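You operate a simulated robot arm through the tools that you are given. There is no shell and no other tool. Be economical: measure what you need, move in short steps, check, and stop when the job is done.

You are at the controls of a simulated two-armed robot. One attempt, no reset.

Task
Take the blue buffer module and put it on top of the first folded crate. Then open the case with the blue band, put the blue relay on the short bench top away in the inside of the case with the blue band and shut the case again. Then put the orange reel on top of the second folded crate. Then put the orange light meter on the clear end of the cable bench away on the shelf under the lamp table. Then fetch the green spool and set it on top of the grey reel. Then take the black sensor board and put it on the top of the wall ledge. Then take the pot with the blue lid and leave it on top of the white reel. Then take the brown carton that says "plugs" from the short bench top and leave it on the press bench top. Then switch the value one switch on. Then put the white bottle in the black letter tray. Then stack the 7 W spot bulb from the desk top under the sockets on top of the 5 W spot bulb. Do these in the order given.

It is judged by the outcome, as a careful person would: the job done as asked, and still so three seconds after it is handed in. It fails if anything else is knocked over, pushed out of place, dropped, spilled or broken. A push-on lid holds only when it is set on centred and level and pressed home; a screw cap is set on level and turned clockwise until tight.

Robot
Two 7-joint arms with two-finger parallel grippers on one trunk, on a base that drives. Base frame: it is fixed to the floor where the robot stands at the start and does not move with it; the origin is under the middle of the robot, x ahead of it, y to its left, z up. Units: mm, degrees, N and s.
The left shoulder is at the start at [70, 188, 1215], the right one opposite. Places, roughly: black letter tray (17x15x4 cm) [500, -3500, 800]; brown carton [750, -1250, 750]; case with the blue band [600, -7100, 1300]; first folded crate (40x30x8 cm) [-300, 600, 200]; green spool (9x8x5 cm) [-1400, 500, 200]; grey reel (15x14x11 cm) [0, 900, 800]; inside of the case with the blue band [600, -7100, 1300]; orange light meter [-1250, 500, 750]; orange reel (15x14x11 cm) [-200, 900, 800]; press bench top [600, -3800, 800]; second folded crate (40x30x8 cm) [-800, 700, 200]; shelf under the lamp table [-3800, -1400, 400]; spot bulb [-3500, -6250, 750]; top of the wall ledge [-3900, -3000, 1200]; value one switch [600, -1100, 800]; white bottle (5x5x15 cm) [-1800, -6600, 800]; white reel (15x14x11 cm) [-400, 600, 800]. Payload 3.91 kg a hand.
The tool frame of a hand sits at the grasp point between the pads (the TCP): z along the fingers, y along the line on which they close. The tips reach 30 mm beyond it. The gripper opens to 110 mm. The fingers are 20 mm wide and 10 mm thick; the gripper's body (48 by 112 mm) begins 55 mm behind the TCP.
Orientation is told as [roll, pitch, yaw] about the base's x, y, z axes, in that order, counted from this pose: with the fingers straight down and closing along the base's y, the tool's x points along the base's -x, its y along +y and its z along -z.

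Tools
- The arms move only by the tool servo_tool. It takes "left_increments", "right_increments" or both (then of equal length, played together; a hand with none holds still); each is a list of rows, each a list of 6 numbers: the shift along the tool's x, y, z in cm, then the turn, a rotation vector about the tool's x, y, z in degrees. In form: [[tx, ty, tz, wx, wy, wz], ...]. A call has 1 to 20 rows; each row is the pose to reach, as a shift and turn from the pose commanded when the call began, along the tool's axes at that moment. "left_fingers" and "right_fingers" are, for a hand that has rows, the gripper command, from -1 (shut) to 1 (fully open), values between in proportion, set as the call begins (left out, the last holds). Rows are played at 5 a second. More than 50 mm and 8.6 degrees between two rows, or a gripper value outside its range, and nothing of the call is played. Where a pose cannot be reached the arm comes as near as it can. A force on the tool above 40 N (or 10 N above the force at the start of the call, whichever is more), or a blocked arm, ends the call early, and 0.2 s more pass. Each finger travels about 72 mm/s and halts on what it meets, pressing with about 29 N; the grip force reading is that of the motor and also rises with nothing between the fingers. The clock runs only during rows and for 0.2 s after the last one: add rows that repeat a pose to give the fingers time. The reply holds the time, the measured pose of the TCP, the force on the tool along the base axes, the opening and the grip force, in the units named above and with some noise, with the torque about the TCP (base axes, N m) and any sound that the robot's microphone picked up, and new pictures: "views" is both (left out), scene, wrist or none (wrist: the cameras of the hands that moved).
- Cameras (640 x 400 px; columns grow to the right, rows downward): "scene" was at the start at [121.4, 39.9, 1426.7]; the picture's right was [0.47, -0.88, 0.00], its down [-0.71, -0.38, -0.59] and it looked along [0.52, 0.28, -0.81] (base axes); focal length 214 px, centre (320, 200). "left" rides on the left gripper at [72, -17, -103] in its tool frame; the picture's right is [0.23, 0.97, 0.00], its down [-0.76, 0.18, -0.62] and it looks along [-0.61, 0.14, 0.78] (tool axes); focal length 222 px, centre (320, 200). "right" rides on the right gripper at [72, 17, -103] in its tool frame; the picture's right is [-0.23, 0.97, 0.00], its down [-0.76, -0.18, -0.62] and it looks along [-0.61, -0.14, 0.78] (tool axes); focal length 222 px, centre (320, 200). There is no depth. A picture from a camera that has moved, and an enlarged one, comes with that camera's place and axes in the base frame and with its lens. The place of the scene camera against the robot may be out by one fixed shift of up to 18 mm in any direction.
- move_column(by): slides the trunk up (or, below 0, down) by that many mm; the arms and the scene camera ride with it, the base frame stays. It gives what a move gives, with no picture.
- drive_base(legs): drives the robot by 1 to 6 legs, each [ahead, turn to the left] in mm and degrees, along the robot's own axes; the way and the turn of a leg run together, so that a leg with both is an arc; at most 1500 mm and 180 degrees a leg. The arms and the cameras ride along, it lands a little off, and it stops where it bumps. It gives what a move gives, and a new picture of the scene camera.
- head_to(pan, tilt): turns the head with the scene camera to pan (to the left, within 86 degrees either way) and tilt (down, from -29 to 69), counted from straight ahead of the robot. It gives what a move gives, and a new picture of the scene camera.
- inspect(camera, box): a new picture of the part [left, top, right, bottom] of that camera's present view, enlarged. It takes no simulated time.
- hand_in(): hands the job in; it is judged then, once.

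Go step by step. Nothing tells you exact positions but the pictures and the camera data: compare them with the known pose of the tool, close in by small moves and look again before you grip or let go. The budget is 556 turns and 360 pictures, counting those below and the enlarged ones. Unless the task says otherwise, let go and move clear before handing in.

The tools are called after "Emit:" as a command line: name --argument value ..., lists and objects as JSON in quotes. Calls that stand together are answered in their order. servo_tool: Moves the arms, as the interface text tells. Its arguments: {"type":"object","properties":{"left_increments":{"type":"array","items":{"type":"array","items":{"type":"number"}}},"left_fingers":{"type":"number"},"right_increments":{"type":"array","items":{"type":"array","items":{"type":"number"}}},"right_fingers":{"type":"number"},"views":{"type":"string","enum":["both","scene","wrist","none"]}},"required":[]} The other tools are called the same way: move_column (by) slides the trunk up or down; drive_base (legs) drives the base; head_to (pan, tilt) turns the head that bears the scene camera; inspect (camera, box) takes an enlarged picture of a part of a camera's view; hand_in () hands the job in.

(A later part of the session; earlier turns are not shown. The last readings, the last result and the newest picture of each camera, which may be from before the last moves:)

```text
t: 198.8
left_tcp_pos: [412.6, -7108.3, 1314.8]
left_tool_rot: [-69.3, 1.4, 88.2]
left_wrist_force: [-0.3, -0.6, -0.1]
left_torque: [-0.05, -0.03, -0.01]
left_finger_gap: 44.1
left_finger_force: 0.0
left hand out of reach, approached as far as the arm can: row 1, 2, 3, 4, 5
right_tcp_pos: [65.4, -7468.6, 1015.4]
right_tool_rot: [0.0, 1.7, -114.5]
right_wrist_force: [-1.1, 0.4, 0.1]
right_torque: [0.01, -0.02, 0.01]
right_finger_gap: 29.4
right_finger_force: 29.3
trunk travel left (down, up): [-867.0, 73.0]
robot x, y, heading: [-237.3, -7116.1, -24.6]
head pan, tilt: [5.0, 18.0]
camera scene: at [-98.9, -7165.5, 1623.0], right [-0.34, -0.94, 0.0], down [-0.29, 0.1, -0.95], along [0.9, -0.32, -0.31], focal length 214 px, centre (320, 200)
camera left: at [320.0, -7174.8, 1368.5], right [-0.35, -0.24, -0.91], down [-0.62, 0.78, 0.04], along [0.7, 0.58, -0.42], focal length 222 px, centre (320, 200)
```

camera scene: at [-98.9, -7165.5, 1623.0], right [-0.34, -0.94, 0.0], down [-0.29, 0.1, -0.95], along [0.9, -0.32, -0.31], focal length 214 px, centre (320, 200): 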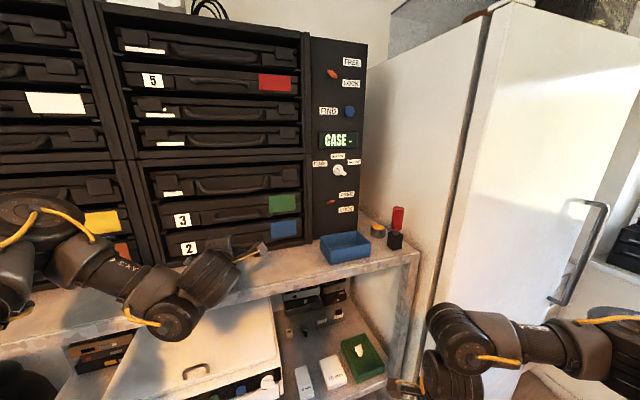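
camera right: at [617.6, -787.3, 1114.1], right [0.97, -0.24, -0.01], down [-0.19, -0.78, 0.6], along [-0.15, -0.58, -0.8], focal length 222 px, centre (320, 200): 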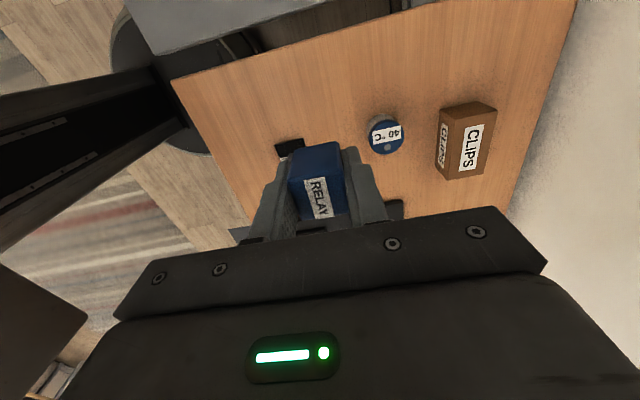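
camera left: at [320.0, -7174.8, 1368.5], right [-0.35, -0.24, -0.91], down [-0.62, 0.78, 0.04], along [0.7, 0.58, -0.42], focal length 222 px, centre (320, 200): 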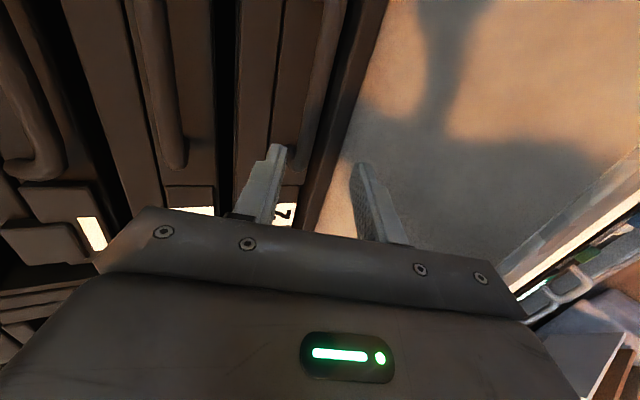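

Emit:
servo_tool --left_increments '[[0, 0, 0, 0, 0, 0], [0, 0, 0, 0, 0, 0]]' --left_fingers -0.4 --views "none"

Emit:
move_column --by -7

Emit:
drive_base --legs '[[50, 0]]'

Emit:
inspect --camera "left" --box '[0, 0, 640, 400]'

```text
t: 199.4
left_tcp_pos: [413.4, -7107.9, 1313.8]
left_tool_rot: [-69.3, 1.5, 88.1]
left_wrist_force: [-0.2, 0.1, 0.2]
left_torque: [0.0, 0.02, -0.02]
left_finger_gap: 32.8
left_finger_force: 0.0
right_tcp_pos: [65.3, -7467.4, 1014.3]
right_tool_rot: [0.0, 1.7, -114.6]
right_wrist_force: [-0.8, -0.1, 0.3]
right_torque: [0.02, -0.02, 0.01]
right_finger_gap: 29.2
right_finger_force: 29.0
trunk travel left (down, up): [-867.0, 73.0]
robot x, y, heading: [-238.8, -7117.1, -24.8]
head pan, tilt: [5.0, 18.0]
```

```text
t: 200.0
left_tcp_pos: [415.4, -7107.8, 1306.1]
left_tool_rot: [-69.2, 1.4, 88.2]
left_wrist_force: [-0.6, -0.2, -0.2]
left_torque: [-0.02, 0.02, -0.04]
left_finger_gap: 32.8
left_finger_force: 0.0
right_tcp_pos: [65.4, -7467.6, 1007.7]
right_tool_rot: [-0.1, 1.8, -114.6]
right_wrist_force: [-0.3, -1.0, -0.2]
right_torque: [0.0, 0.02, -0.03]
right_finger_gap: 29.2
right_finger_force: 28.7
trunk travel left (down, up): [-860.0, 80.0]
robot x, y, heading: [-238.3, -7116.5, -24.8]
head pan, tilt: [5.0, 18.0]
```

```text
t: 201.1
left_tcp_pos: [459.4, -7128.3, 1305.0]
left_tool_rot: [-68.8, 1.5, 88.4]
left_wrist_force: [0.0, -0.2, 0.1]
left_torque: [-0.01, -0.02, 0.01]
left_finger_gap: 33.1
left_finger_force: 0.0
right_tcp_pos: [113.0, -7489.9, 1006.5]
right_tool_rot: [-0.1, 1.7, -114.6]
right_wrist_force: [0.0, -0.2, -0.8]
right_torque: [0.04, 0.0, 0.01]
right_finger_gap: 29.0
right_finger_force: 29.0
trunk travel left (down, up): [-860.0, 80.0]
robot x, y, heading: [-192.2, -7136.6, -24.7]
head pan, tilt: [5.0, 18.0]
stopped in leg 1: the force on the tool passed its limit (the readings are from after the stop); the commanded pose is now the measured one
camera scene: at [-49.7, -7188.5, 1615.4], right [-0.34, -0.94, 0.0], down [-0.29, 0.1, -0.95], along [0.9, -0.32, -0.31], focal length 214 px, centre (320, 200)
```

scene: 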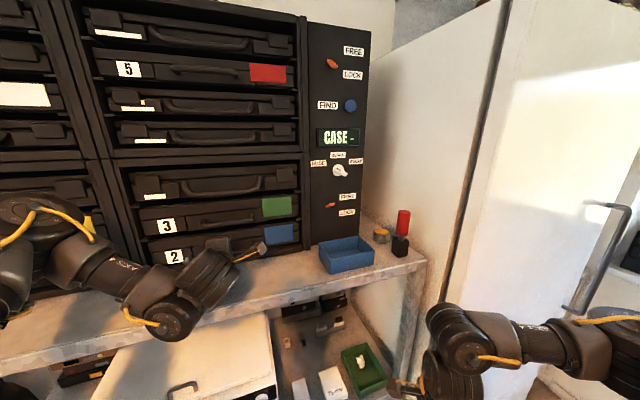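

```text
1.00 times, centred on (320, 200) of left
camera zoom: at [366.7, -7196.1, 1361.5], right [-0.36, -0.24, -0.9], down [-0.62, 0.78, 0.04], along [0.69, 0.58, -0.43], focal length 222 px, centre (320, 200)
```

zoom: 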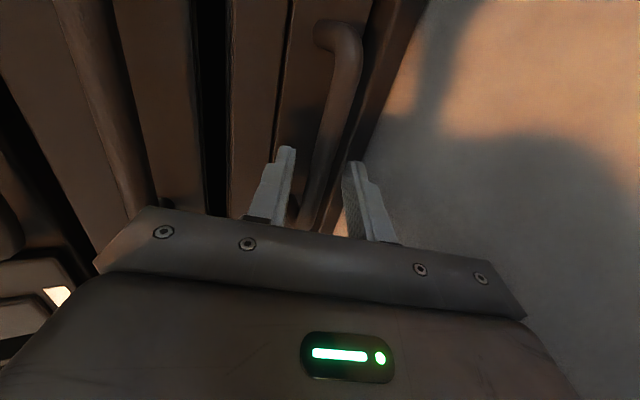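

The bar is between the fingers. Close.

Emit:
servo_tool --left_increments '[[0, 0, 0, 0, 0, 0], [0, 0, 0, 0, 0, 0], [0, 0, 0, 0, 0, 0], [0, 0, 0, 0, 0, 0]]' --left_fingers -1 --views "wrist"

```text
t: 202.1
left_tcp_pos: [455.3, -7128.8, 1310.1]
left_tool_rot: [-69.1, 1.5, 88.4]
left_wrist_force: [0.5, -0.8, 12.8]
left_torque: [0.57, -0.07, -1.18]
left_finger_gap: 11.9
left_finger_force: 44.8
right_tcp_pos: [111.1, -7489.5, 1007.9]
right_tool_rot: [0.1, 1.7, -114.5]
right_wrist_force: [-0.8, -0.1, 0.6]
right_torque: [0.02, 0.01, 0.03]
right_finger_gap: 29.1
right_finger_force: 28.5
trunk travel left (down, up): [-860.0, 80.0]
robot x, y, heading: [-192.8, -7139.4, -24.7]
head pan, tilt: [5.0, 18.0]
camera left: at [362.6, -7195.6, 1364.0], right [-0.36, -0.24, -0.9], down [-0.62, 0.78, 0.04], along [0.7, 0.58, -0.43], focal length 222 px, centre (320, 200)
```

left: 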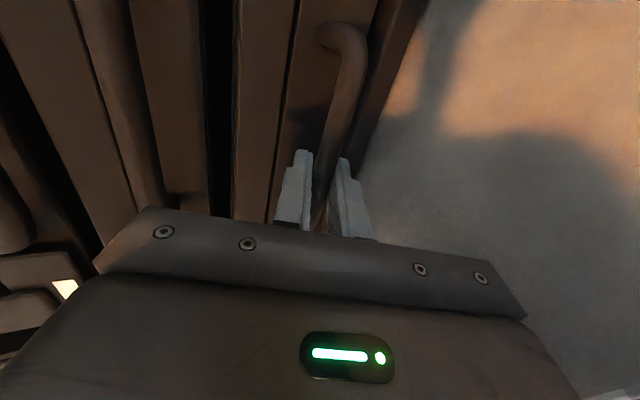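

Gripped (12 mm). Pull straight out along −x.

Emit:
servo_tool --left_increments '[[0, 0.7, -1.9, 0, 0, 0], [0, 1.4, -3.8, 0, 0, 0], [0, 2.1, -5.6, 0, 0, 0], [0, 2.8, -7.5, 0, 0, 0], [0, 2.8, -7.5, 0, 0, 0]]' --views "scene"

```text
t: 202.6
left_tcp_pos: [434.7, -7128.2, 1308.2]
left_tool_rot: [-70.1, 1.9, 87.2]
left_wrist_force: [-1.1, -13.0, 17.5]
left_torque: [1.3, -0.11, 0.73]
left_finger_gap: 12.1
left_finger_force: 44.6
left hand out of reach, approached as far as the arm can: row 1, 2
right_tcp_pos: [109.9, -7490.8, 1007.8]
right_tool_rot: [0.2, 1.8, -114.6]
right_wrist_force: [0.1, 0.8, 0.2]
right_torque: [-0.02, 0.01, -0.02]
right_finger_gap: 29.5
right_finger_force: 29.5
trunk travel left (down, up): [-860.0, 80.0]
robot x, y, heading: [-192.2, -7140.7, -24.9]
head pan, tilt: [5.0, 18.0]
stopped in row 2 (left hand): the force on the tool passed its limit (the readings are from after the stop); the commanded pose is now the measured one
camera scene: at [-55.4, -7189.8, 1615.8], right [-0.34, -0.94, 0.0], down [-0.29, 0.11, -0.95], along [0.9, -0.32, -0.31], focal length 214 px, centre (320, 200)
```

scene: 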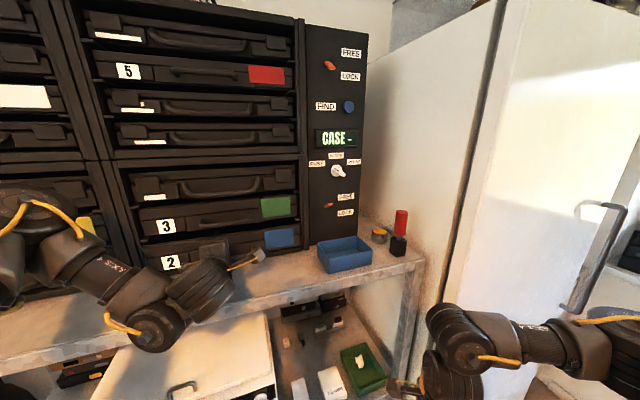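

The case is coming out; the arm is at its limit, so I'll pull using the base with an arc that keeps the hand moving along −x.

Emit:
drive_base --legs '[[-60, -2.3]]'

```text
t: 203.3
left_tcp_pos: [431.7, -7126.7, 1309.3]
left_tool_rot: [-70.3, 1.9, 87.0]
left_wrist_force: [1.4, -9.3, -15.6]
left_torque: [0.9, -0.03, 0.04]
left_finger_gap: 11.6
left_finger_force: 44.9
right_tcp_pos: [104.6, -7489.6, 1006.8]
right_tool_rot: [-0.1, 1.8, -114.9]
right_wrist_force: [0.2, -0.6, -0.3]
right_torque: [0.0, 0.0, -0.01]
right_finger_gap: 29.0
right_finger_force: 29.0
trunk travel left (down, up): [-860.0, 80.0]
robot x, y, heading: [-199.0, -7136.5, -25.1]
head pan, tilt: [5.0, 18.0]
stopped in leg 1: the force on the tool passed its limit (the readings are from after the stop); the commanded pose is now the measured one
camera scene: at [-57.8, -7188.1, 1615.4], right [-0.34, -0.94, 0.0], down [-0.29, 0.11, -0.95], along [0.89, -0.33, -0.31], focal length 214 px, centre (320, 200)
```

scene: 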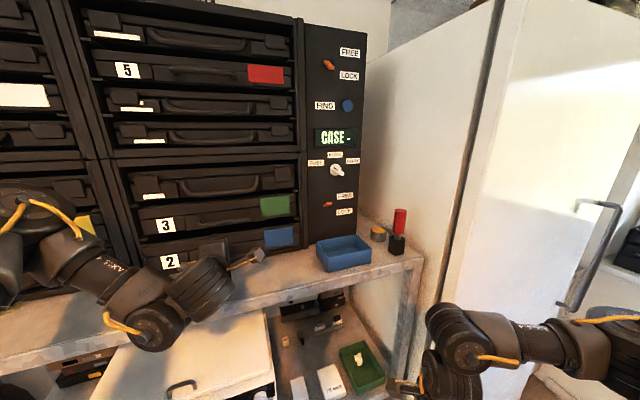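

Emit:
servo_tool --left_increments '[[0, 0.35, -0.95, 0, 0, 0], [0, 0.7, -1.9, 0, 0, 0], [0, 1.05, -2.8, 0, 0, 0], [0, 1.4, -3.8, 0, 0, 0], [0, 1.75, -4.7, 0, 0, 0], [0, 2.1, -5.6, 0, 0, 0]]' --views "wrist"

```text
t: 204.5
left_tcp_pos: [395.0, -7121.6, 1308.9]
left_tool_rot: [-71.3, 2.8, 85.7]
left_wrist_force: [-1.8, -34.5, 5.7]
left_torque: [0.83, -0.02, -0.45]
left_finger_gap: 12.3
left_finger_force: 45.2
left hand out of reach, approached as far as the arm can: row 2, 3, 4, 5
right_tcp_pos: [103.5, -7491.7, 1005.7]
right_tool_rot: [-0.1, 1.9, -115.0]
right_wrist_force: [0.8, 0.2, -0.2]
right_torque: [-0.06, -0.01, 0.02]
right_finger_gap: 28.9
right_finger_force: 28.9
trunk travel left (down, up): [-860.0, 80.0]
robot x, y, heading: [-199.5, -7137.9, -25.6]
head pan, tilt: [5.0, 18.0]
stopped in row 5 (left hand): the force on the tool passed its limit (the readings are from after the stop); the commanded pose is now the measured one
camera left: at [297.2, -7184.2, 1361.7], right [-0.33, -0.25, -0.91], down [-0.59, 0.81, 0.0], along [0.74, 0.53, -0.41], focal length 222 px, centre (320, 200)
```

left: 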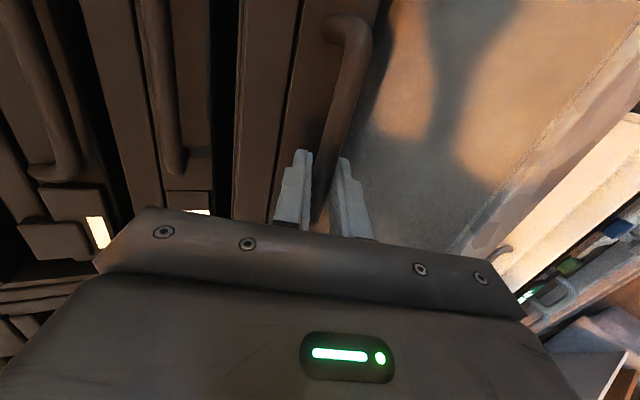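

Emit:
drive_base --legs '[[0, -1.2], [-60, -2.6]]'

```text
t: 205.6
left_tcp_pos: [391.1, -7123.0, 1309.7]
left_tool_rot: [-71.2, 2.7, 85.5]
left_wrist_force: [1.0, -1.1, -10.9]
left_torque: [0.45, 0.05, -0.93]
left_finger_gap: 12.0
left_finger_force: 45.0
right_tcp_pos: [87.5, -7491.3, 1008.2]
right_tool_rot: [0.1, 1.6, -116.3]
right_wrist_force: [-0.5, 0.2, -0.2]
right_torque: [0.0, -0.02, 0.01]
right_finger_gap: 29.0
right_finger_force: 28.6
trunk travel left (down, up): [-860.0, 80.0]
robot x, y, heading: [-205.6, -7131.8, -26.3]
head pan, tilt: [5.0, 18.0]
stopped in leg 2: the force on the tool passed its limit (the readings are from after the stop); the commanded pose is now the measured one
camera scene: at [-67.5, -7185.1, 1615.5], right [-0.37, -0.93, 0.0], down [-0.29, 0.11, -0.95], along [0.88, -0.35, -0.31], focal length 214 px, centre (320, 200)
```

scene: 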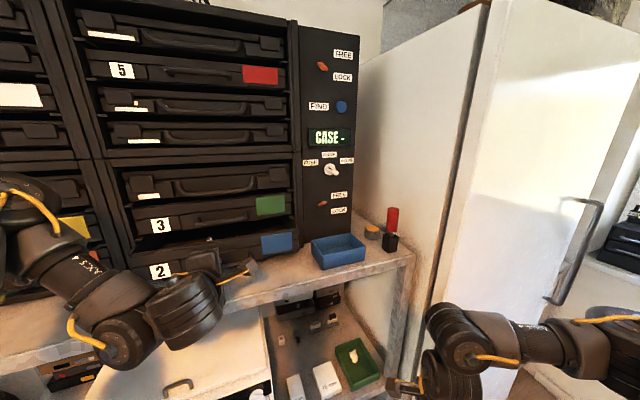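

Emit:
servo_tool --left_increments '[[0, 0.35, -0.95, 0, 0, 0], [0, 0.7, -1.9, 0, 0, 0], [0, 1.05, -2.8, 0, 0, 0], [0, 1.4, -3.8, 0, 0, 0], [0, 1.75, -4.7, 0, 0, 0], [0, 2.1, -5.6, 0, 0, 0]]' --views "none"

Emit:
drive_base --legs '[[0, -1.5]]'

Emit:
servo_tool --left_increments '[[0, 0.35, -0.95, 0, 0, 0], [0, 0.7, -1.9, 0, 0, 0], [0, 1.05, -2.8, 0, 0, 0], [0, 1.4, -3.8, 0, 0, 0], [0, 1.75, -4.7, 0, 0, 0], [0, 2.1, -5.6, 0, 0, 0]]' --views "both"

```text
t: 207.0
left_tcp_pos: [383.1, -7122.0, 1309.4]
left_tool_rot: [-71.4, 2.9, 85.2]
left_wrist_force: [-0.4, -6.6, 0.5]
left_torque: [0.82, 0.01, -0.31]
left_finger_gap: 12.3
left_finger_force: 44.5
left hand out of reach, approached as far as the arm can: row 1, 2, 3, 4, 5, 6
right_tcp_pos: [87.2, -7490.9, 1007.3]
right_tool_rot: [0.0, 1.7, -116.3]
right_wrist_force: [-0.1, -0.1, 0.7]
right_torque: [0.0, 0.04, 0.02]
right_finger_gap: 29.3
right_finger_force: 29.6
trunk travel left (down, up): [-860.0, 80.0]
robot x, y, heading: [-205.8, -7130.6, -26.2]
head pan, tilt: [5.0, 18.0]
```

```text
t: 207.7
left_tcp_pos: [383.0, -7127.7, 1310.4]
left_tool_rot: [-71.4, 3.3, 84.0]
left_wrist_force: [0.7, 33.5, 7.9]
left_torque: [1.04, -0.08, 0.26]
left_finger_gap: 12.2
left_finger_force: 44.9
right_tcp_pos: [77.4, -7492.7, 1010.2]
right_tool_rot: [0.2, 1.4, -117.8]
right_wrist_force: [-0.1, -0.3, -0.4]
right_torque: [0.01, -0.02, -0.02]
right_finger_gap: 29.2
right_finger_force: 29.1
trunk travel left (down, up): [-860.0, 80.0]
robot x, y, heading: [-205.3, -7130.8, -27.8]
head pan, tilt: [5.0, 18.0]
camera scene: at [-71.2, -7177.3, 1616.3], right [-0.39, -0.92, 0.01], down [-0.28, 0.11, -0.95], along [0.88, -0.37, -0.31], focal length 214 px, centre (320, 200)
```

scene: 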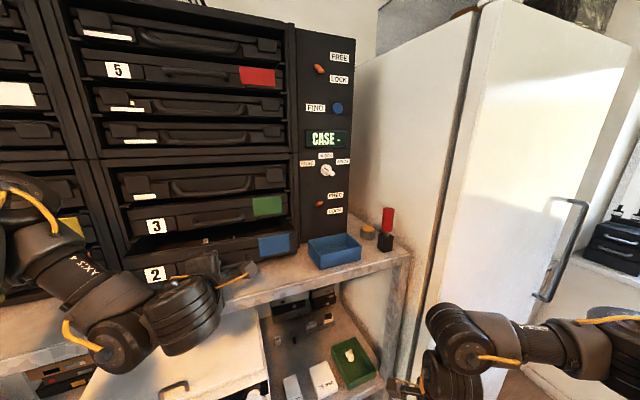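

```text
t: 209.1
left_tcp_pos: [383.9, -7128.4, 1309.9]
left_tool_rot: [-71.4, 3.3, 84.0]
left_wrist_force: [-0.4, 27.8, 8.3]
left_torque: [0.74, -0.01, -0.33]
left_finger_gap: 12.1
left_finger_force: 45.2
left hand out of reach, approached as far as the arm can: row 1, 2, 3, 4, 5, 6
right_tcp_pos: [77.7, -7491.7, 1010.4]
right_tool_rot: [0.2, 1.4, -117.9]
right_wrist_force: [-0.8, 0.9, -0.2]
right_torque: [0.02, -0.01, 0.0]
right_finger_gap: 29.5
right_finger_force: 29.1
trunk travel left (down, up): [-860.0, 80.0]
robot x, y, heading: [-206.2, -7132.6, -27.9]
head pan, tilt: [5.0, 18.0]
camera scene: at [-71.5, -7178.7, 1616.2], right [-0.39, -0.92, 0.01], down [-0.28, 0.11, -0.95], along [0.88, -0.37, -0.31], focal length 214 px, centre (320, 200)
camera left: at [283.5, -7185.7, 1361.8], right [-0.34, -0.24, -0.91], down [-0.56, 0.83, -0.01], along [0.75, 0.51, -0.42], focal length 222 px, centre (320, 200)
```

scene: 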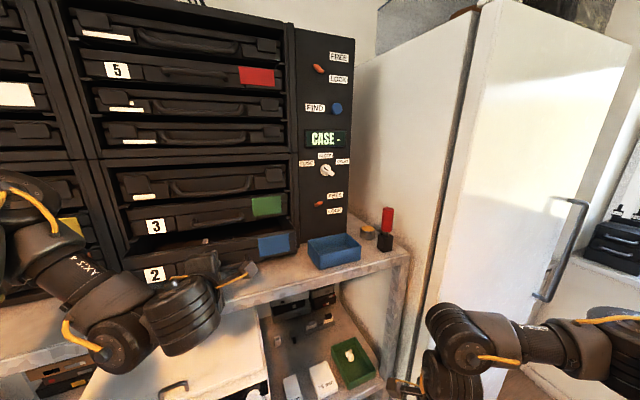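
left: 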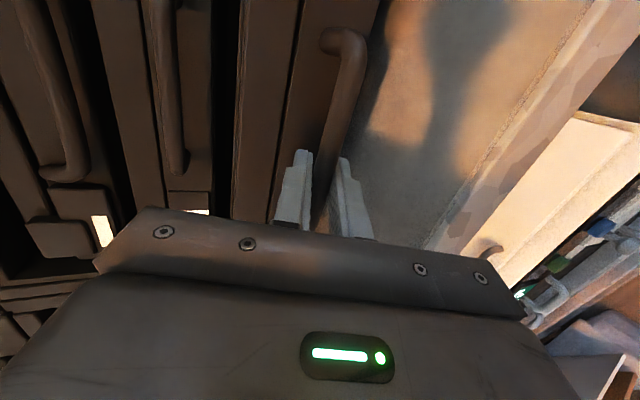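

The arm is at its inner limit with the case out ~72 mm. I'll release, reset the base back, and take a second stroke.

Emit:
servo_tool --left_increments '[[0, 0, 0, 0, 0, 0], [0, 0, 0, 0, 0, 0], [0, 0, 0, 0, 0, 0]]' --left_fingers -0.3 --views "none"

Emit:
drive_base --legs '[[-70, 0], [0, 3]]'

Emit:
servo_tool --left_increments '[[1, 0, 1, 0, 0, 0], [2, 0, 2, 0, 0, 0], [3, 0, 3, 0, 0, 0], [3, 0, 3, 0, 0, 0]]' --views "both"

```text
t: 209.9
left_tcp_pos: [382.6, -7135.4, 1308.6]
left_tool_rot: [-71.2, 2.9, 83.9]
left_wrist_force: [0.9, -0.1, -0.1]
left_torque: [0.01, -0.01, -0.01]
left_finger_gap: 38.4
left_finger_force: 0.1
right_tcp_pos: [78.2, -7498.4, 1006.4]
right_tool_rot: [0.0, 1.8, -118.0]
right_wrist_force: [-1.2, -0.5, -0.3]
right_torque: [0.01, -0.02, -0.02]
right_finger_gap: 29.2
right_finger_force: 29.1
trunk travel left (down, up): [-860.0, 80.0]
robot x, y, heading: [-208.0, -7136.9, -27.8]
head pan, tilt: [5.0, 18.0]
```

```text
t: 211.4
left_tcp_pos: [321.9, -7075.3, 1308.3]
left_tool_rot: [-71.3, 2.8, 86.8]
left_wrist_force: [-0.3, -1.3, 0.1]
left_torque: [0.02, 0.01, 0.07]
left_finger_gap: 38.8
left_finger_force: 0.1
right_tcp_pos: [35.1, -7453.2, 1006.1]
right_tool_rot: [0.1, 1.9, -114.8]
right_wrist_force: [-0.2, -0.2, 0.4]
right_torque: [0.05, 0.0, -0.03]
right_finger_gap: 29.3
right_finger_force: 29.4
trunk travel left (down, up): [-860.0, 80.0]
robot x, y, heading: [-268.2, -7101.8, -24.8]
head pan, tilt: [5.0, 18.0]
camera scene: at [-128.9, -7152.9, 1615.7], right [-0.34, -0.94, 0.0], down [-0.29, 0.11, -0.95], along [0.89, -0.32, -0.31], focal length 214 px, centre (320, 200)
```

scene: 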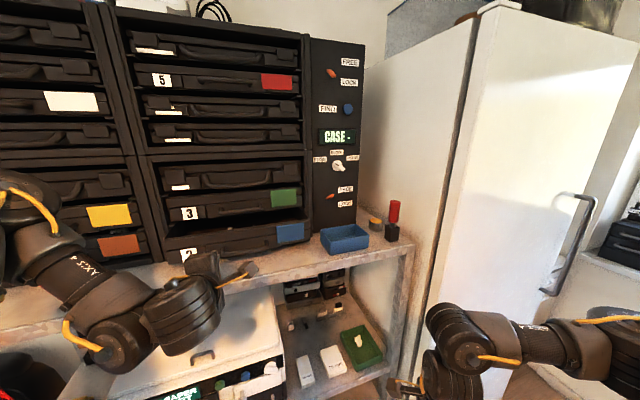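

```text
t: 212.4
left_tcp_pos: [346.3, -7101.3, 1301.5]
left_tool_rot: [-71.4, 3.0, 86.9]
left_wrist_force: [-0.3, -0.2, -0.1]
left_torque: [-0.04, -0.02, 0.0]
left_finger_gap: 38.6
left_finger_force: 0.1
right_tcp_pos: [33.8, -7450.9, 1008.4]
right_tool_rot: [0.1, 1.7, -114.8]
right_wrist_force: [-0.2, 1.0, -1.4]
right_torque: [-0.01, -0.01, -0.01]
right_finger_gap: 29.2
right_finger_force: 29.1
trunk travel left (down, up): [-860.0, 80.0]
robot x, y, heading: [-269.9, -7099.9, -25.0]
head pan, tilt: [5.0, 18.0]
camera scene: at [-129.7, -7147.4, 1616.0], right [-0.34, -0.94, 0.0], down [-0.29, 0.1, -0.95], along [0.89, -0.32, -0.31], focal length 214 px, centre (320, 200)
camera left: at [250.8, -7164.5, 1353.9], right [-0.33, -0.26, -0.91], down [-0.6, 0.8, -0.01], along [0.73, 0.55, -0.41], focal length 222 px, centre (320, 200)
```

scene: 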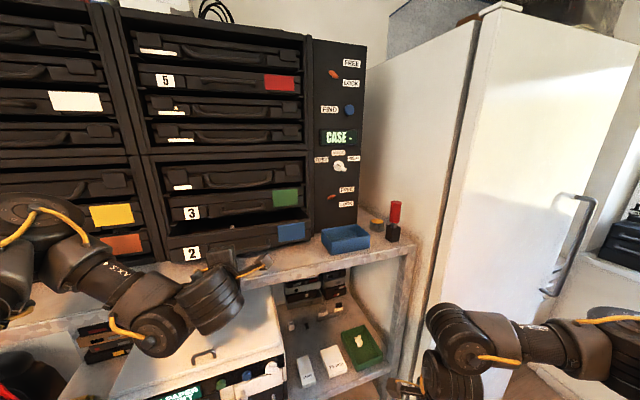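
left: 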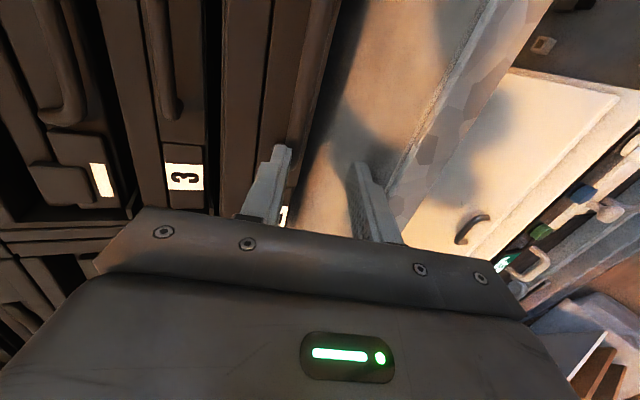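

Emit:
move_column --by 8

Emit:
drive_base --legs '[[44, 0]]'

Emit:
inspect --camera "left" --box '[0, 0, 640, 400]'

```text
t: 212.9
left_tcp_pos: [347.5, -7101.2, 1309.3]
left_tool_rot: [-71.5, 3.0, 86.9]
left_wrist_force: [-0.2, 0.4, -0.4]
left_torque: [-0.03, -0.01, 0.02]
left_finger_gap: 38.8
left_finger_force: 0.1
right_tcp_pos: [33.7, -7450.1, 1015.9]
right_tool_rot: [0.2, 1.8, -114.9]
right_wrist_force: [-0.2, 0.1, -0.3]
right_torque: [0.02, 0.0, 0.01]
right_finger_gap: 29.2
right_finger_force: 28.1
trunk travel left (down, up): [-868.0, 72.0]
robot x, y, heading: [-268.9, -7100.7, -24.9]
head pan, tilt: [5.0, 18.0]
```

```text
t: 213.8
left_tcp_pos: [378.3, -7116.8, 1314.8]
left_tool_rot: [-71.9, 3.1, 86.7]
left_wrist_force: [-0.9, 0.0, 1.2]
left_torque: [0.01, 0.04, -0.03]
left_finger_gap: 38.4
left_finger_force: 0.0
right_tcp_pos: [67.2, -7466.5, 1019.5]
right_tool_rot: [0.6, 1.7, -115.0]
right_wrist_force: [-1.1, 0.8, 0.1]
right_torque: [0.01, -0.04, -0.02]
right_finger_gap: 29.2
right_finger_force: 29.4
trunk travel left (down, up): [-868.0, 72.0]
robot x, y, heading: [-231.6, -7118.4, -25.1]
head pan, tilt: [5.0, 18.0]
camera scene: at [-99.9, -7162.2, 1625.1], right [-0.34, -0.94, 0.0], down [-0.28, 0.1, -0.95], along [0.9, -0.33, -0.3], focal length 214 px, centre (320, 200)
```

scene: 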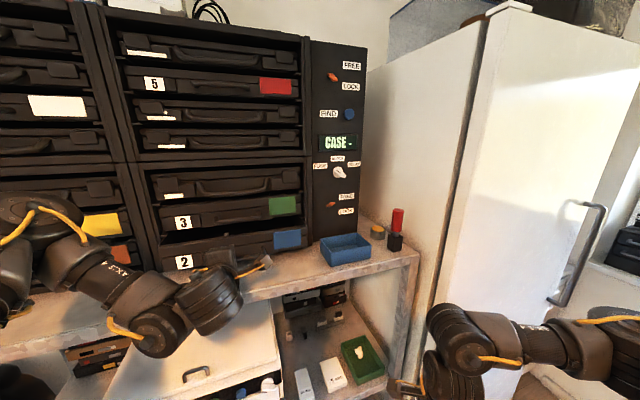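

```text
1.00 times, centred on (320, 200) of left
camera zoom: at [280.8, -7179.2, 1366.9], right [-0.32, -0.26, -0.91], down [-0.6, 0.8, -0.02], along [0.73, 0.55, -0.41], focal length 222 px, centre (320, 200)
```

zoom: 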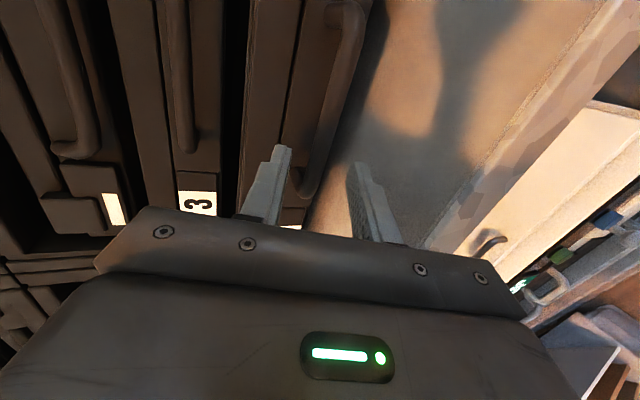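

Emit:
servo_tool --left_increments '[[0, 0, 0.5, 0, 0, 0], [0, 0, 0.5, 0, 0, 0], [0, 0, 0.5, 0, 0, 0], [0, 0, 0.5, 0, 0, 0], [0, 0, 0.5, 0, 0, 0]]' --left_fingers -1 --views "wrist"

```text
t: 215.0
left_tcp_pos: [386.7, -7121.0, 1312.0]
left_tool_rot: [-71.9, 3.2, 86.7]
left_wrist_force: [0.1, 0.5, 38.9]
left_torque: [0.49, -0.7, -1.28]
left_finger_gap: 12.1
left_finger_force: 45.0
right_tcp_pos: [69.3, -7469.5, 1018.6]
right_tool_rot: [0.4, 1.8, -115.0]
right_wrist_force: [-0.1, 0.6, -0.4]
right_torque: [0.01, -0.01, -0.03]
right_finger_gap: 29.2
right_finger_force: 29.5
trunk travel left (down, up): [-868.0, 72.0]
robot x, y, heading: [-230.7, -7118.0, -24.9]
head pan, tilt: [5.0, 18.0]
camera left: at [289.2, -7183.9, 1365.0], right [-0.32, -0.26, -0.91], down [-0.6, 0.8, -0.02], along [0.73, 0.54, -0.41], focal length 222 px, centre (320, 200)
```

left: 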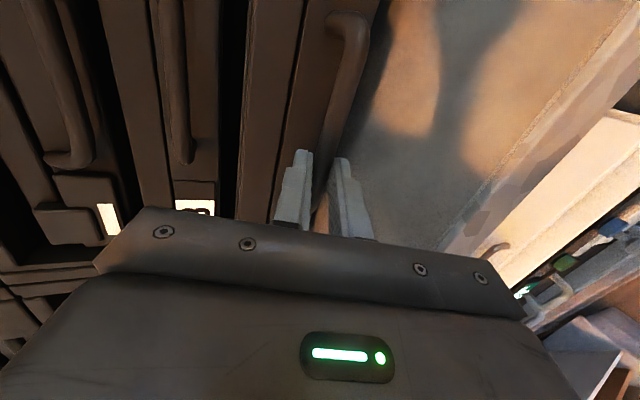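

Relieve the vertical load slightly and pull with short base legs.

Emit:
move_column --by 3

Emit:
drive_base --legs '[[-12, -0.5], [-12, -0.5], [-12, -0.5], [-12, -0.5], [-12, -0.5]]'

```text
t: 215.6
left_tcp_pos: [389.3, -7119.1, 1313.7]
left_tool_rot: [-71.6, 3.0, 86.8]
left_wrist_force: [0.2, -2.0, 26.2]
left_torque: [0.61, -0.43, -1.08]
left_finger_gap: 11.8
left_finger_force: 44.7
right_tcp_pos: [71.4, -7471.5, 1019.9]
right_tool_rot: [0.3, 1.7, -114.7]
right_wrist_force: [0.0, 0.2, 0.4]
right_torque: [-0.02, -0.02, 0.02]
right_finger_gap: 29.2
right_finger_force: 29.0
trunk travel left (down, up): [-871.0, 69.0]
robot x, y, heading: [-230.1, -7118.1, -24.9]
head pan, tilt: [5.0, 18.0]
```

```text
t: 217.7
left_tcp_pos: [336.0, -7120.2, 1312.7]
left_tool_rot: [-71.6, 3.0, 84.3]
left_wrist_force: [1.5, 4.2, 21.5]
left_torque: [0.67, -0.34, -0.98]
left_finger_gap: 11.5
left_finger_force: 44.8
right_tcp_pos: [3.0, -7455.5, 1019.9]
right_tool_rot: [0.2, 1.6, -117.4]
right_wrist_force: [0.4, 0.0, 0.3]
right_torque: [0.0, 0.02, 0.03]
right_finger_gap: 28.9
right_finger_force: 29.5
trunk travel left (down, up): [-871.0, 69.0]
robot x, y, heading: [-282.0, -7092.2, -27.4]
head pan, tilt: [5.0, 18.0]
camera scene: at [-146.8, -7145.2, 1627.1], right [-0.38, -0.92, 0.0], down [-0.28, 0.12, -0.95], along [0.88, -0.36, -0.31], focal length 214 px, centre (320, 200)
```

scene: 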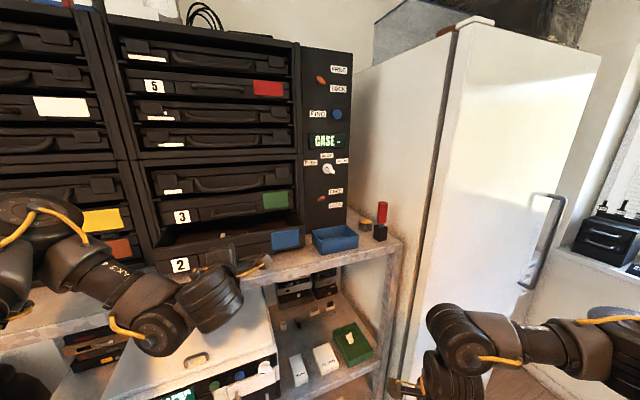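

Short legs work well. Repeat.

Emit:
drive_base --legs '[[-12, -0.5], [-12, -0.55], [-12, -0.55], [-12, -0.55], [-12, -0.55]]'

Emit:
inspect --camera "scene" --box '[140, 170, 360, 300]'

```text
t: 219.8
left_tcp_pos: [283.0, -7118.7, 1314.8]
left_tool_rot: [-71.6, 3.1, 81.7]
left_wrist_force: [0.9, 6.9, 10.7]
left_torque: [0.1, -0.14, -0.95]
left_finger_gap: 11.7
left_finger_force: 44.7
right_tcp_pos: [-66.4, -7437.6, 1018.7]
right_tool_rot: [0.2, 1.6, -120.0]
right_wrist_force: [-0.3, 0.2, -0.6]
right_torque: [-0.03, -0.01, 0.0]
right_finger_gap: 28.9
right_finger_force: 28.9
trunk travel left (down, up): [-871.0, 69.0]
robot x, y, heading: [-333.9, -7059.7, -30.0]
head pan, tilt: [5.0, 18.0]
camera scene: at [-200.6, -7121.0, 1627.0], right [-0.42, -0.91, 0.0], down [-0.28, 0.13, -0.95], along [0.86, -0.4, -0.31], focal length 214 px, centre (320, 200)
```

scene: 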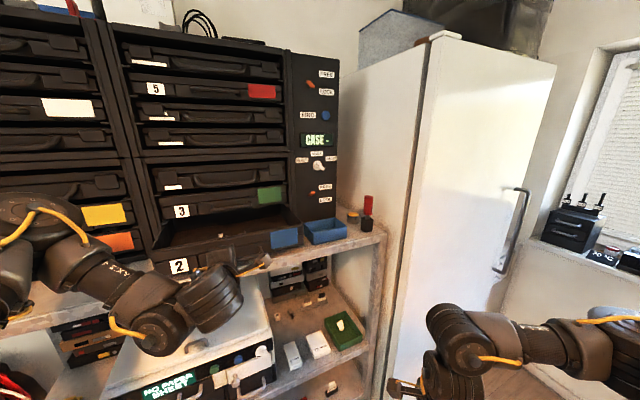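

```text
2.91 times, centred on (250, 235) of scene
camera zoom: at [-200.6, -7121.0, 1627.0], right [-0.42, -0.91, 0.0], down [-0.28, 0.13, -0.95], along [0.86, -0.4, -0.31], focal length 624 px, centre (524, 98)
```

zoom: 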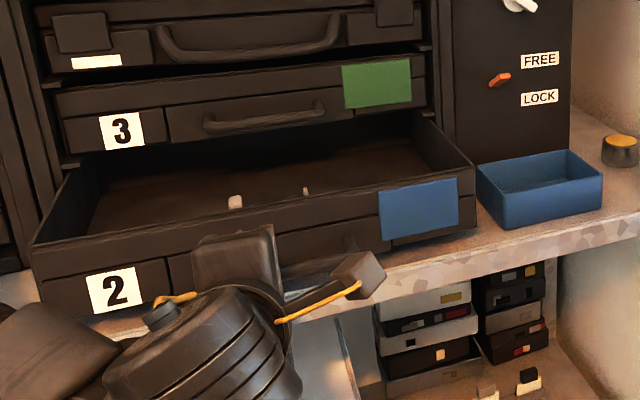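

The drawer-like case is open about 175 mm and empty. Release, back off, and line up the right hand over it.

Emit:
servo_tool --left_increments '[[0, 0, 0, 0, 0, 0], [0, 0, 0, 0, 0, 0], [0, 0, 0, 0, 0, 0]]' --left_fingers -0.3 --views "none"

Emit:
drive_base --legs '[[-100, 0], [0, -60], [115, 0], [0, 90]]'

Emit:
servo_tool --right_increments '[[2, 3, -3, 0, 0, 0], [4, 6, -6, 0, 0, 0], [7, 8, -9, 0, 0, 0], [10, 10, -12, 0, 0, 0], [13, 12, -15, 0, 0, 0], [15, 14, -18, 0, 0, 0], [17, 16, -21, 0, 0, 0], [19, 18, -24, 0, 0, 0], [19.5, 20, -27, 0, 0, 0], [19.5, 22, -30, 0, 0, 0], [19.5, 22, -34, 0, 0, 0], [19.5, 22, -38, 0, 0, 0], [19.5, 22, -38, 0, 0, 0]]' --views "scene"

```text
t: 220.7
left_tcp_pos: [281.3, -7121.1, 1312.4]
left_tool_rot: [-71.7, 2.9, 81.6]
left_wrist_force: [0.1, 0.5, -0.3]
left_torque: [0.04, -0.05, 0.03]
left_finger_gap: 39.0
left_finger_force: 0.2
right_tcp_pos: [-66.4, -7439.2, 1018.9]
right_tool_rot: [0.2, 1.8, -120.1]
right_wrist_force: [-0.3, -0.4, 0.2]
right_torque: [-0.01, -0.01, 0.01]
right_finger_gap: 29.1
right_finger_force: 29.4
trunk travel left (down, up): [-871.0, 69.0]
robot x, y, heading: [-331.2, -7062.7, -30.2]
head pan, tilt: [5.0, 18.0]
```

```text
t: 229.1
left_tcp_pos: [149.1, -6894.1, 1313.4]
left_tool_rot: [-71.5, 3.0, 109.1]
left_wrist_force: [-0.4, 0.9, -0.2]
left_torque: [0.01, -0.01, -0.03]
left_finger_gap: 38.3
left_finger_force: 0.1
right_tcp_pos: [-10.8, -7336.3, 1019.8]
right_tool_rot: [0.0, 1.7, -92.4]
right_wrist_force: [0.1, 0.2, -0.9]
right_torque: [-0.01, -0.03, 0.0]
right_finger_gap: 29.0
right_finger_force: 29.3
trunk travel left (down, up): [-871.0, 69.0]
robot x, y, heading: [-424.9, -7128.0, -2.7]
head pan, tilt: [5.0, 18.0]
camera scene: at [-274.4, -7122.3, 1626.8], right [0.04, -1.0, 0.0], down [-0.31, -0.01, -0.95], along [0.95, 0.04, -0.31], focal length 214 px, centre (320, 200)
```

scene: 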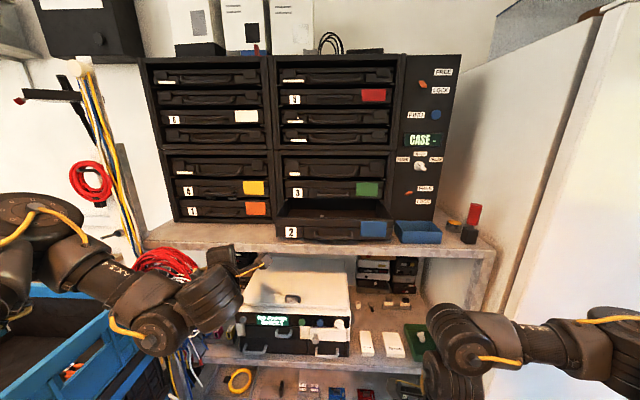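

```text
t: 231.9
left_tcp_pos: [149.2, -6893.5, 1313.1]
left_tool_rot: [-71.7, 3.0, 109.2]
left_wrist_force: [0.2, 0.3, 0.3]
left_torque: [0.02, 0.03, -0.01]
left_finger_gap: 38.4
left_finger_force: 0.1
right_tcp_pos: [180.3, -7153.3, 1380.7]
right_tool_rot: [0.0, 1.7, -92.4]
right_wrist_force: [-0.1, -0.4, -0.8]
right_torque: [0.03, -0.02, 0.0]
right_finger_gap: 29.4
right_finger_force: 28.8
right hand out of reach, approached as far as the arm can: row 10, 11, 12, 13
trunk travel left (down, up): [-871.0, 69.0]
robot x, y, heading: [-428.2, -7129.6, -2.5]
head pan, tilt: [5.0, 18.0]
camera scene: at [-274.0, -7122.0, 1626.8], right [0.04, -1.0, 0.0], down [-0.31, -0.01, -0.95], along [0.95, 0.04, -0.31], focal length 214 px, centre (320, 200)
```

scene: 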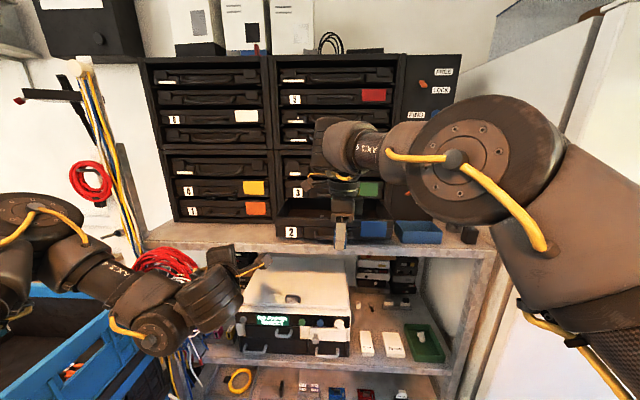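

Emit:
move_column --by 20

Emit:
drive_base --legs '[[0, 3], [222, 0]]'

Emit:
inspect --camera "right" --box '[0, 0, 640, 400]'

```text
t: 232.6
left_tcp_pos: [148.7, -6892.4, 1333.3]
left_tool_rot: [-71.7, 2.9, 109.2]
left_wrist_force: [0.8, 0.3, 0.4]
left_torque: [0.01, 0.02, 0.01]
left_finger_gap: 38.5
left_finger_force: 0.1
right_tcp_pos: [179.0, -7155.4, 1400.9]
right_tool_rot: [0.2, 1.7, -92.4]
right_wrist_force: [0.9, 0.0, -0.6]
right_torque: [-0.01, 0.0, 0.01]
right_finger_gap: 29.4
right_finger_force: 29.1
trunk travel left (down, up): [-891.0, 49.0]
robot x, y, heading: [-425.5, -7131.6, -2.3]
head pan, tilt: [5.0, 18.0]
```

```text
t: 234.7
left_tcp_pos: [356.2, -6864.0, 1335.5]
left_tool_rot: [-71.9, 3.1, 111.9]
left_wrist_force: [-0.3, 0.4, 0.3]
left_torque: [0.01, -0.02, -0.02]
left_finger_gap: 38.6
left_finger_force: 0.1
right_tcp_pos: [396.9, -7124.0, 1403.1]
right_tool_rot: [0.3, 1.7, -89.8]
right_wrist_force: [-0.2, -0.5, -0.1]
right_torque: [-0.03, -0.03, -0.01]
right_finger_gap: 29.4
right_finger_force: 29.3
trunk travel left (down, up): [-891.0, 49.0]
robot x, y, heading: [-204.5, -7127.2, 0.4]
head pan, tilt: [5.0, 18.0]
camera scene: at [-57.8, -7114.6, 1647.4], right [0.09, -1.0, 0.0], down [-0.3, -0.03, -0.95], along [0.95, 0.09, -0.31], focal length 214 px, centre (320, 200)
```

scene: 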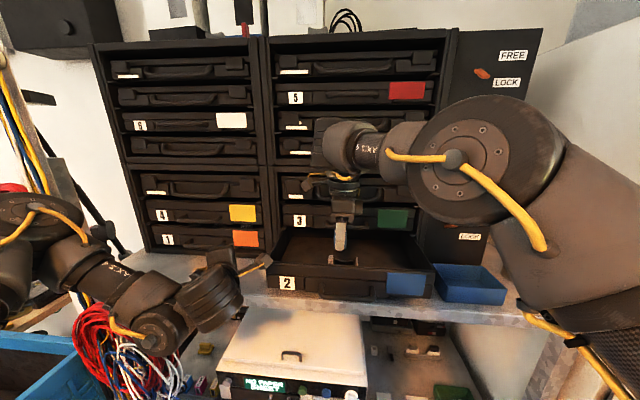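

```text
1.00 times, centred on (320, 200) of right
camera zoom: at [414.8, -7056.2, 1509.4], right [0.98, -0.22, 0.0], down [-0.18, -0.78, 0.6], along [-0.13, -0.58, -0.8], focal length 222 px, centre (320, 200)
```

zoom: 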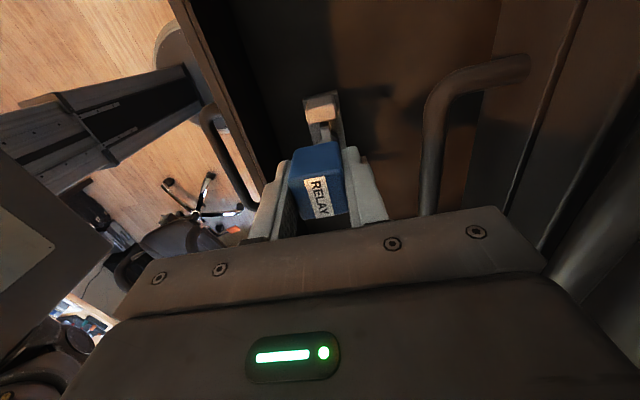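

Emit:
inspect --camera "scene" --box '[260, 210, 450, 310]'

Emit:
inspect --camera "right" --box '[220, 0, 460, 150]'

```text
3.37 times, centred on (355, 260) of scene
camera zoom: at [-57.8, -7114.6, 1647.4], right [0.09, -1.0, 0.0], down [-0.3, -0.03, -0.95], along [0.95, 0.09, -0.31], focal length 722 px, centre (202, -2)
```

zoom: 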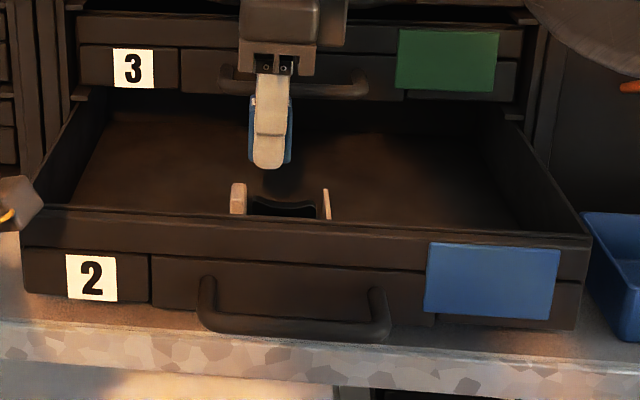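

```text
2.67 times, centred on (340, 75) of right
camera zoom: at [414.8, -7056.2, 1509.4], right [0.98, -0.22, 0.0], down [-0.18, -0.78, 0.6], along [-0.13, -0.58, -0.8], focal length 592 px, centre (267, 533)
```

zoom: 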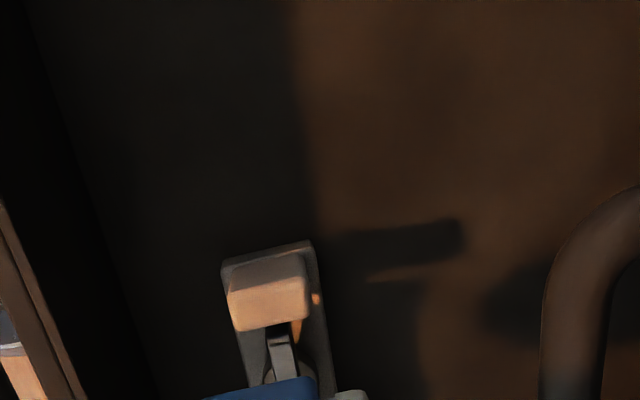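

A small tool lies in the drawer; I'll place the relay right of it at y≈−7225.

Emit:
servo_tool --right_increments '[[-3, 0, 0, 0, 0, 0], [-6, 0, 0, 0, 0, 0], [-9, 0, 0, 0, 0, 0], [-10, 0, 1.5, 0, 0, 0], [-10, 0, 4, 0, 0, 0], [-10, 0, 6, 0, 0, 0], [-10, 0, 6, 0, 0, 0]]' --views "both"

```text
t: 236.3
left_tcp_pos: [359.5, -6863.5, 1332.9]
left_tool_rot: [-71.6, 3.1, 111.9]
left_wrist_force: [0.1, 0.6, -0.6]
left_torque: [-0.03, 0.04, -0.01]
left_finger_gap: 38.5
left_finger_force: 0.1
right_tcp_pos: [403.2, -7222.0, 1338.1]
right_tool_rot: [0.1, 1.7, -89.7]
right_wrist_force: [-2.9, -0.6, 0.8]
right_torque: [0.1, -0.25, 0.01]
right_finger_gap: 29.3
right_finger_force: 28.4
trunk travel left (down, up): [-891.0, 49.0]
robot x, y, heading: [-205.4, -7126.6, 0.4]
head pan, tilt: [5.0, 18.0]
camera scene: at [-53.5, -7113.2, 1646.8], right [0.09, -1.0, 0.0], down [-0.31, -0.03, -0.95], along [0.95, 0.09, -0.31], focal length 214 px, centre (320, 200)
camera right: at [420.0, -7153.6, 1443.6], right [0.98, -0.22, 0.0], down [-0.18, -0.78, 0.6], along [-0.14, -0.58, -0.8], focal length 222 px, centre (320, 200)
```

scene: 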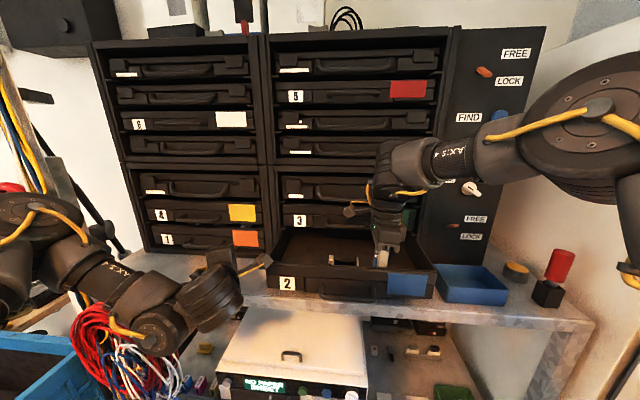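
right: 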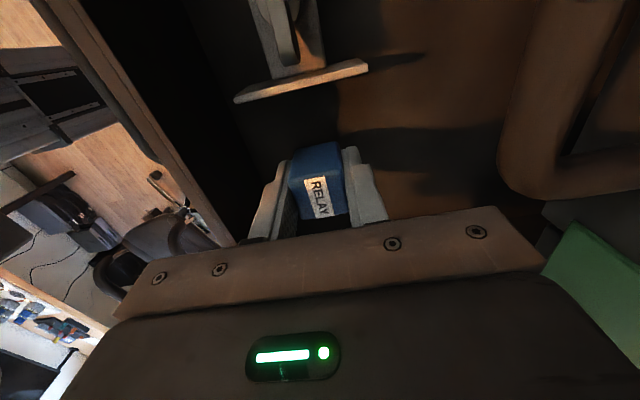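

Emit:
servo_tool --right_increments '[[0, -1.5, 0, 0, 0, 0], [0, -1.5, 0.8, 0, 0, 0], [0, -1.5, 1.6, 0, 0, 0], [0, -1.5, 2.2, 0, 0, 0], [0, -1.5, 2.8, 0, 0, 0], [0, -1.5, 3.4, 0, 0, 0], [0, -1.5, 4, 0, 0, 0]]' --views "both"

```text
t: 237.6
left_tcp_pos: [357.2, -6866.1, 1334.1]
left_tool_rot: [-71.7, 3.1, 111.8]
left_wrist_force: [0.1, 0.2, -0.5]
left_torque: [-0.02, -0.01, 0.0]
left_finger_gap: 38.6
left_finger_force: 0.1
right_tcp_pos: [388.1, -7221.8, 1317.1]
right_tool_rot: [1.1, 2.2, -90.0]
right_wrist_force: [-0.4, -3.3, 23.8]
right_torque: [-0.28, 0.5, 0.2]
right_finger_gap: 29.3
right_finger_force: 29.2
trunk travel left (down, up): [-891.0, 49.0]
robot x, y, heading: [-203.5, -7129.1, 0.3]
head pan, tilt: [5.0, 18.0]
stopped in row 6 (right hand): the force on the tool passed its limit (the readings are from after the stop); the commanded pose is now the measured one
camera scene: at [-56.0, -7113.8, 1647.1], right [0.09, -1.0, 0.0], down [-0.31, -0.03, -0.95], along [0.95, 0.09, -0.31], focal length 214 px, centre (320, 200)
camera right: at [403.7, -7154.2, 1423.5], right [0.97, -0.23, 0.01], down [-0.19, -0.78, 0.59], along [-0.13, -0.58, -0.81], focal length 222 px, centre (320, 200)
```

scene: 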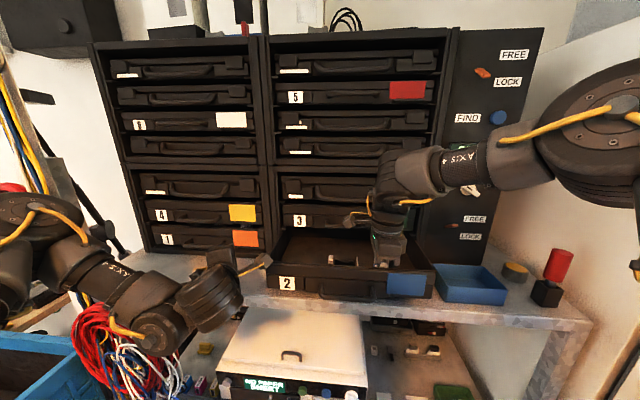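
right: 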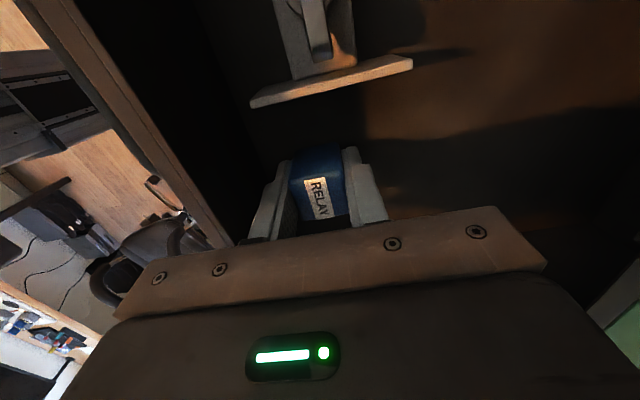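

Floor contact. Release with a small opening and lift.

Emit:
servo_tool --right_increments '[[0, 0, 0, 0, 0, 0], [0, 0, 0, 0, 0, 0], [0, 0, -1, 0, 0, 0], [0, 0, -3, 0, 0, 0], [0, 0, -6, 0, 0, 0], [0, 0, -9, 0, 0, 0], [0, 0, -9, 0, 0, 0]]' --right_fingers -0.1 --views "wrist"

```text
t: 239.2
left_tcp_pos: [359.7, -6864.8, 1333.4]
left_tool_rot: [-71.6, 3.0, 111.9]
left_wrist_force: [-0.4, -0.6, 0.8]
left_torque: [-0.02, 0.01, 0.0]
left_finger_gap: 38.5
left_finger_force: 0.1
right_tcp_pos: [386.7, -7223.7, 1403.0]
right_tool_rot: [0.6, 1.9, -89.9]
right_wrist_force: [-0.5, -0.6, -0.4]
right_torque: [-0.02, -0.01, -0.04]
right_finger_gap: 49.3
right_finger_force: 0.1
trunk travel left (down, up): [-891.0, 49.0]
robot x, y, heading: [-203.5, -7128.3, 0.2]
head pan, tilt: [5.0, 18.0]
camera right: at [403.2, -7155.0, 1510.0], right [0.97, -0.23, 0.0], down [-0.18, -0.78, 0.59], along [-0.13, -0.58, -0.8], focal length 222 px, centre (320, 200)
```

right: 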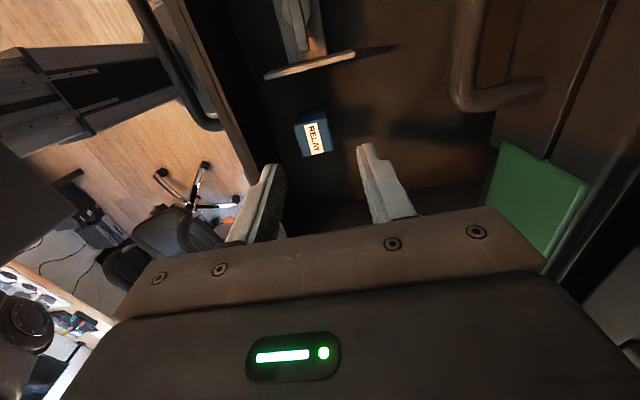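

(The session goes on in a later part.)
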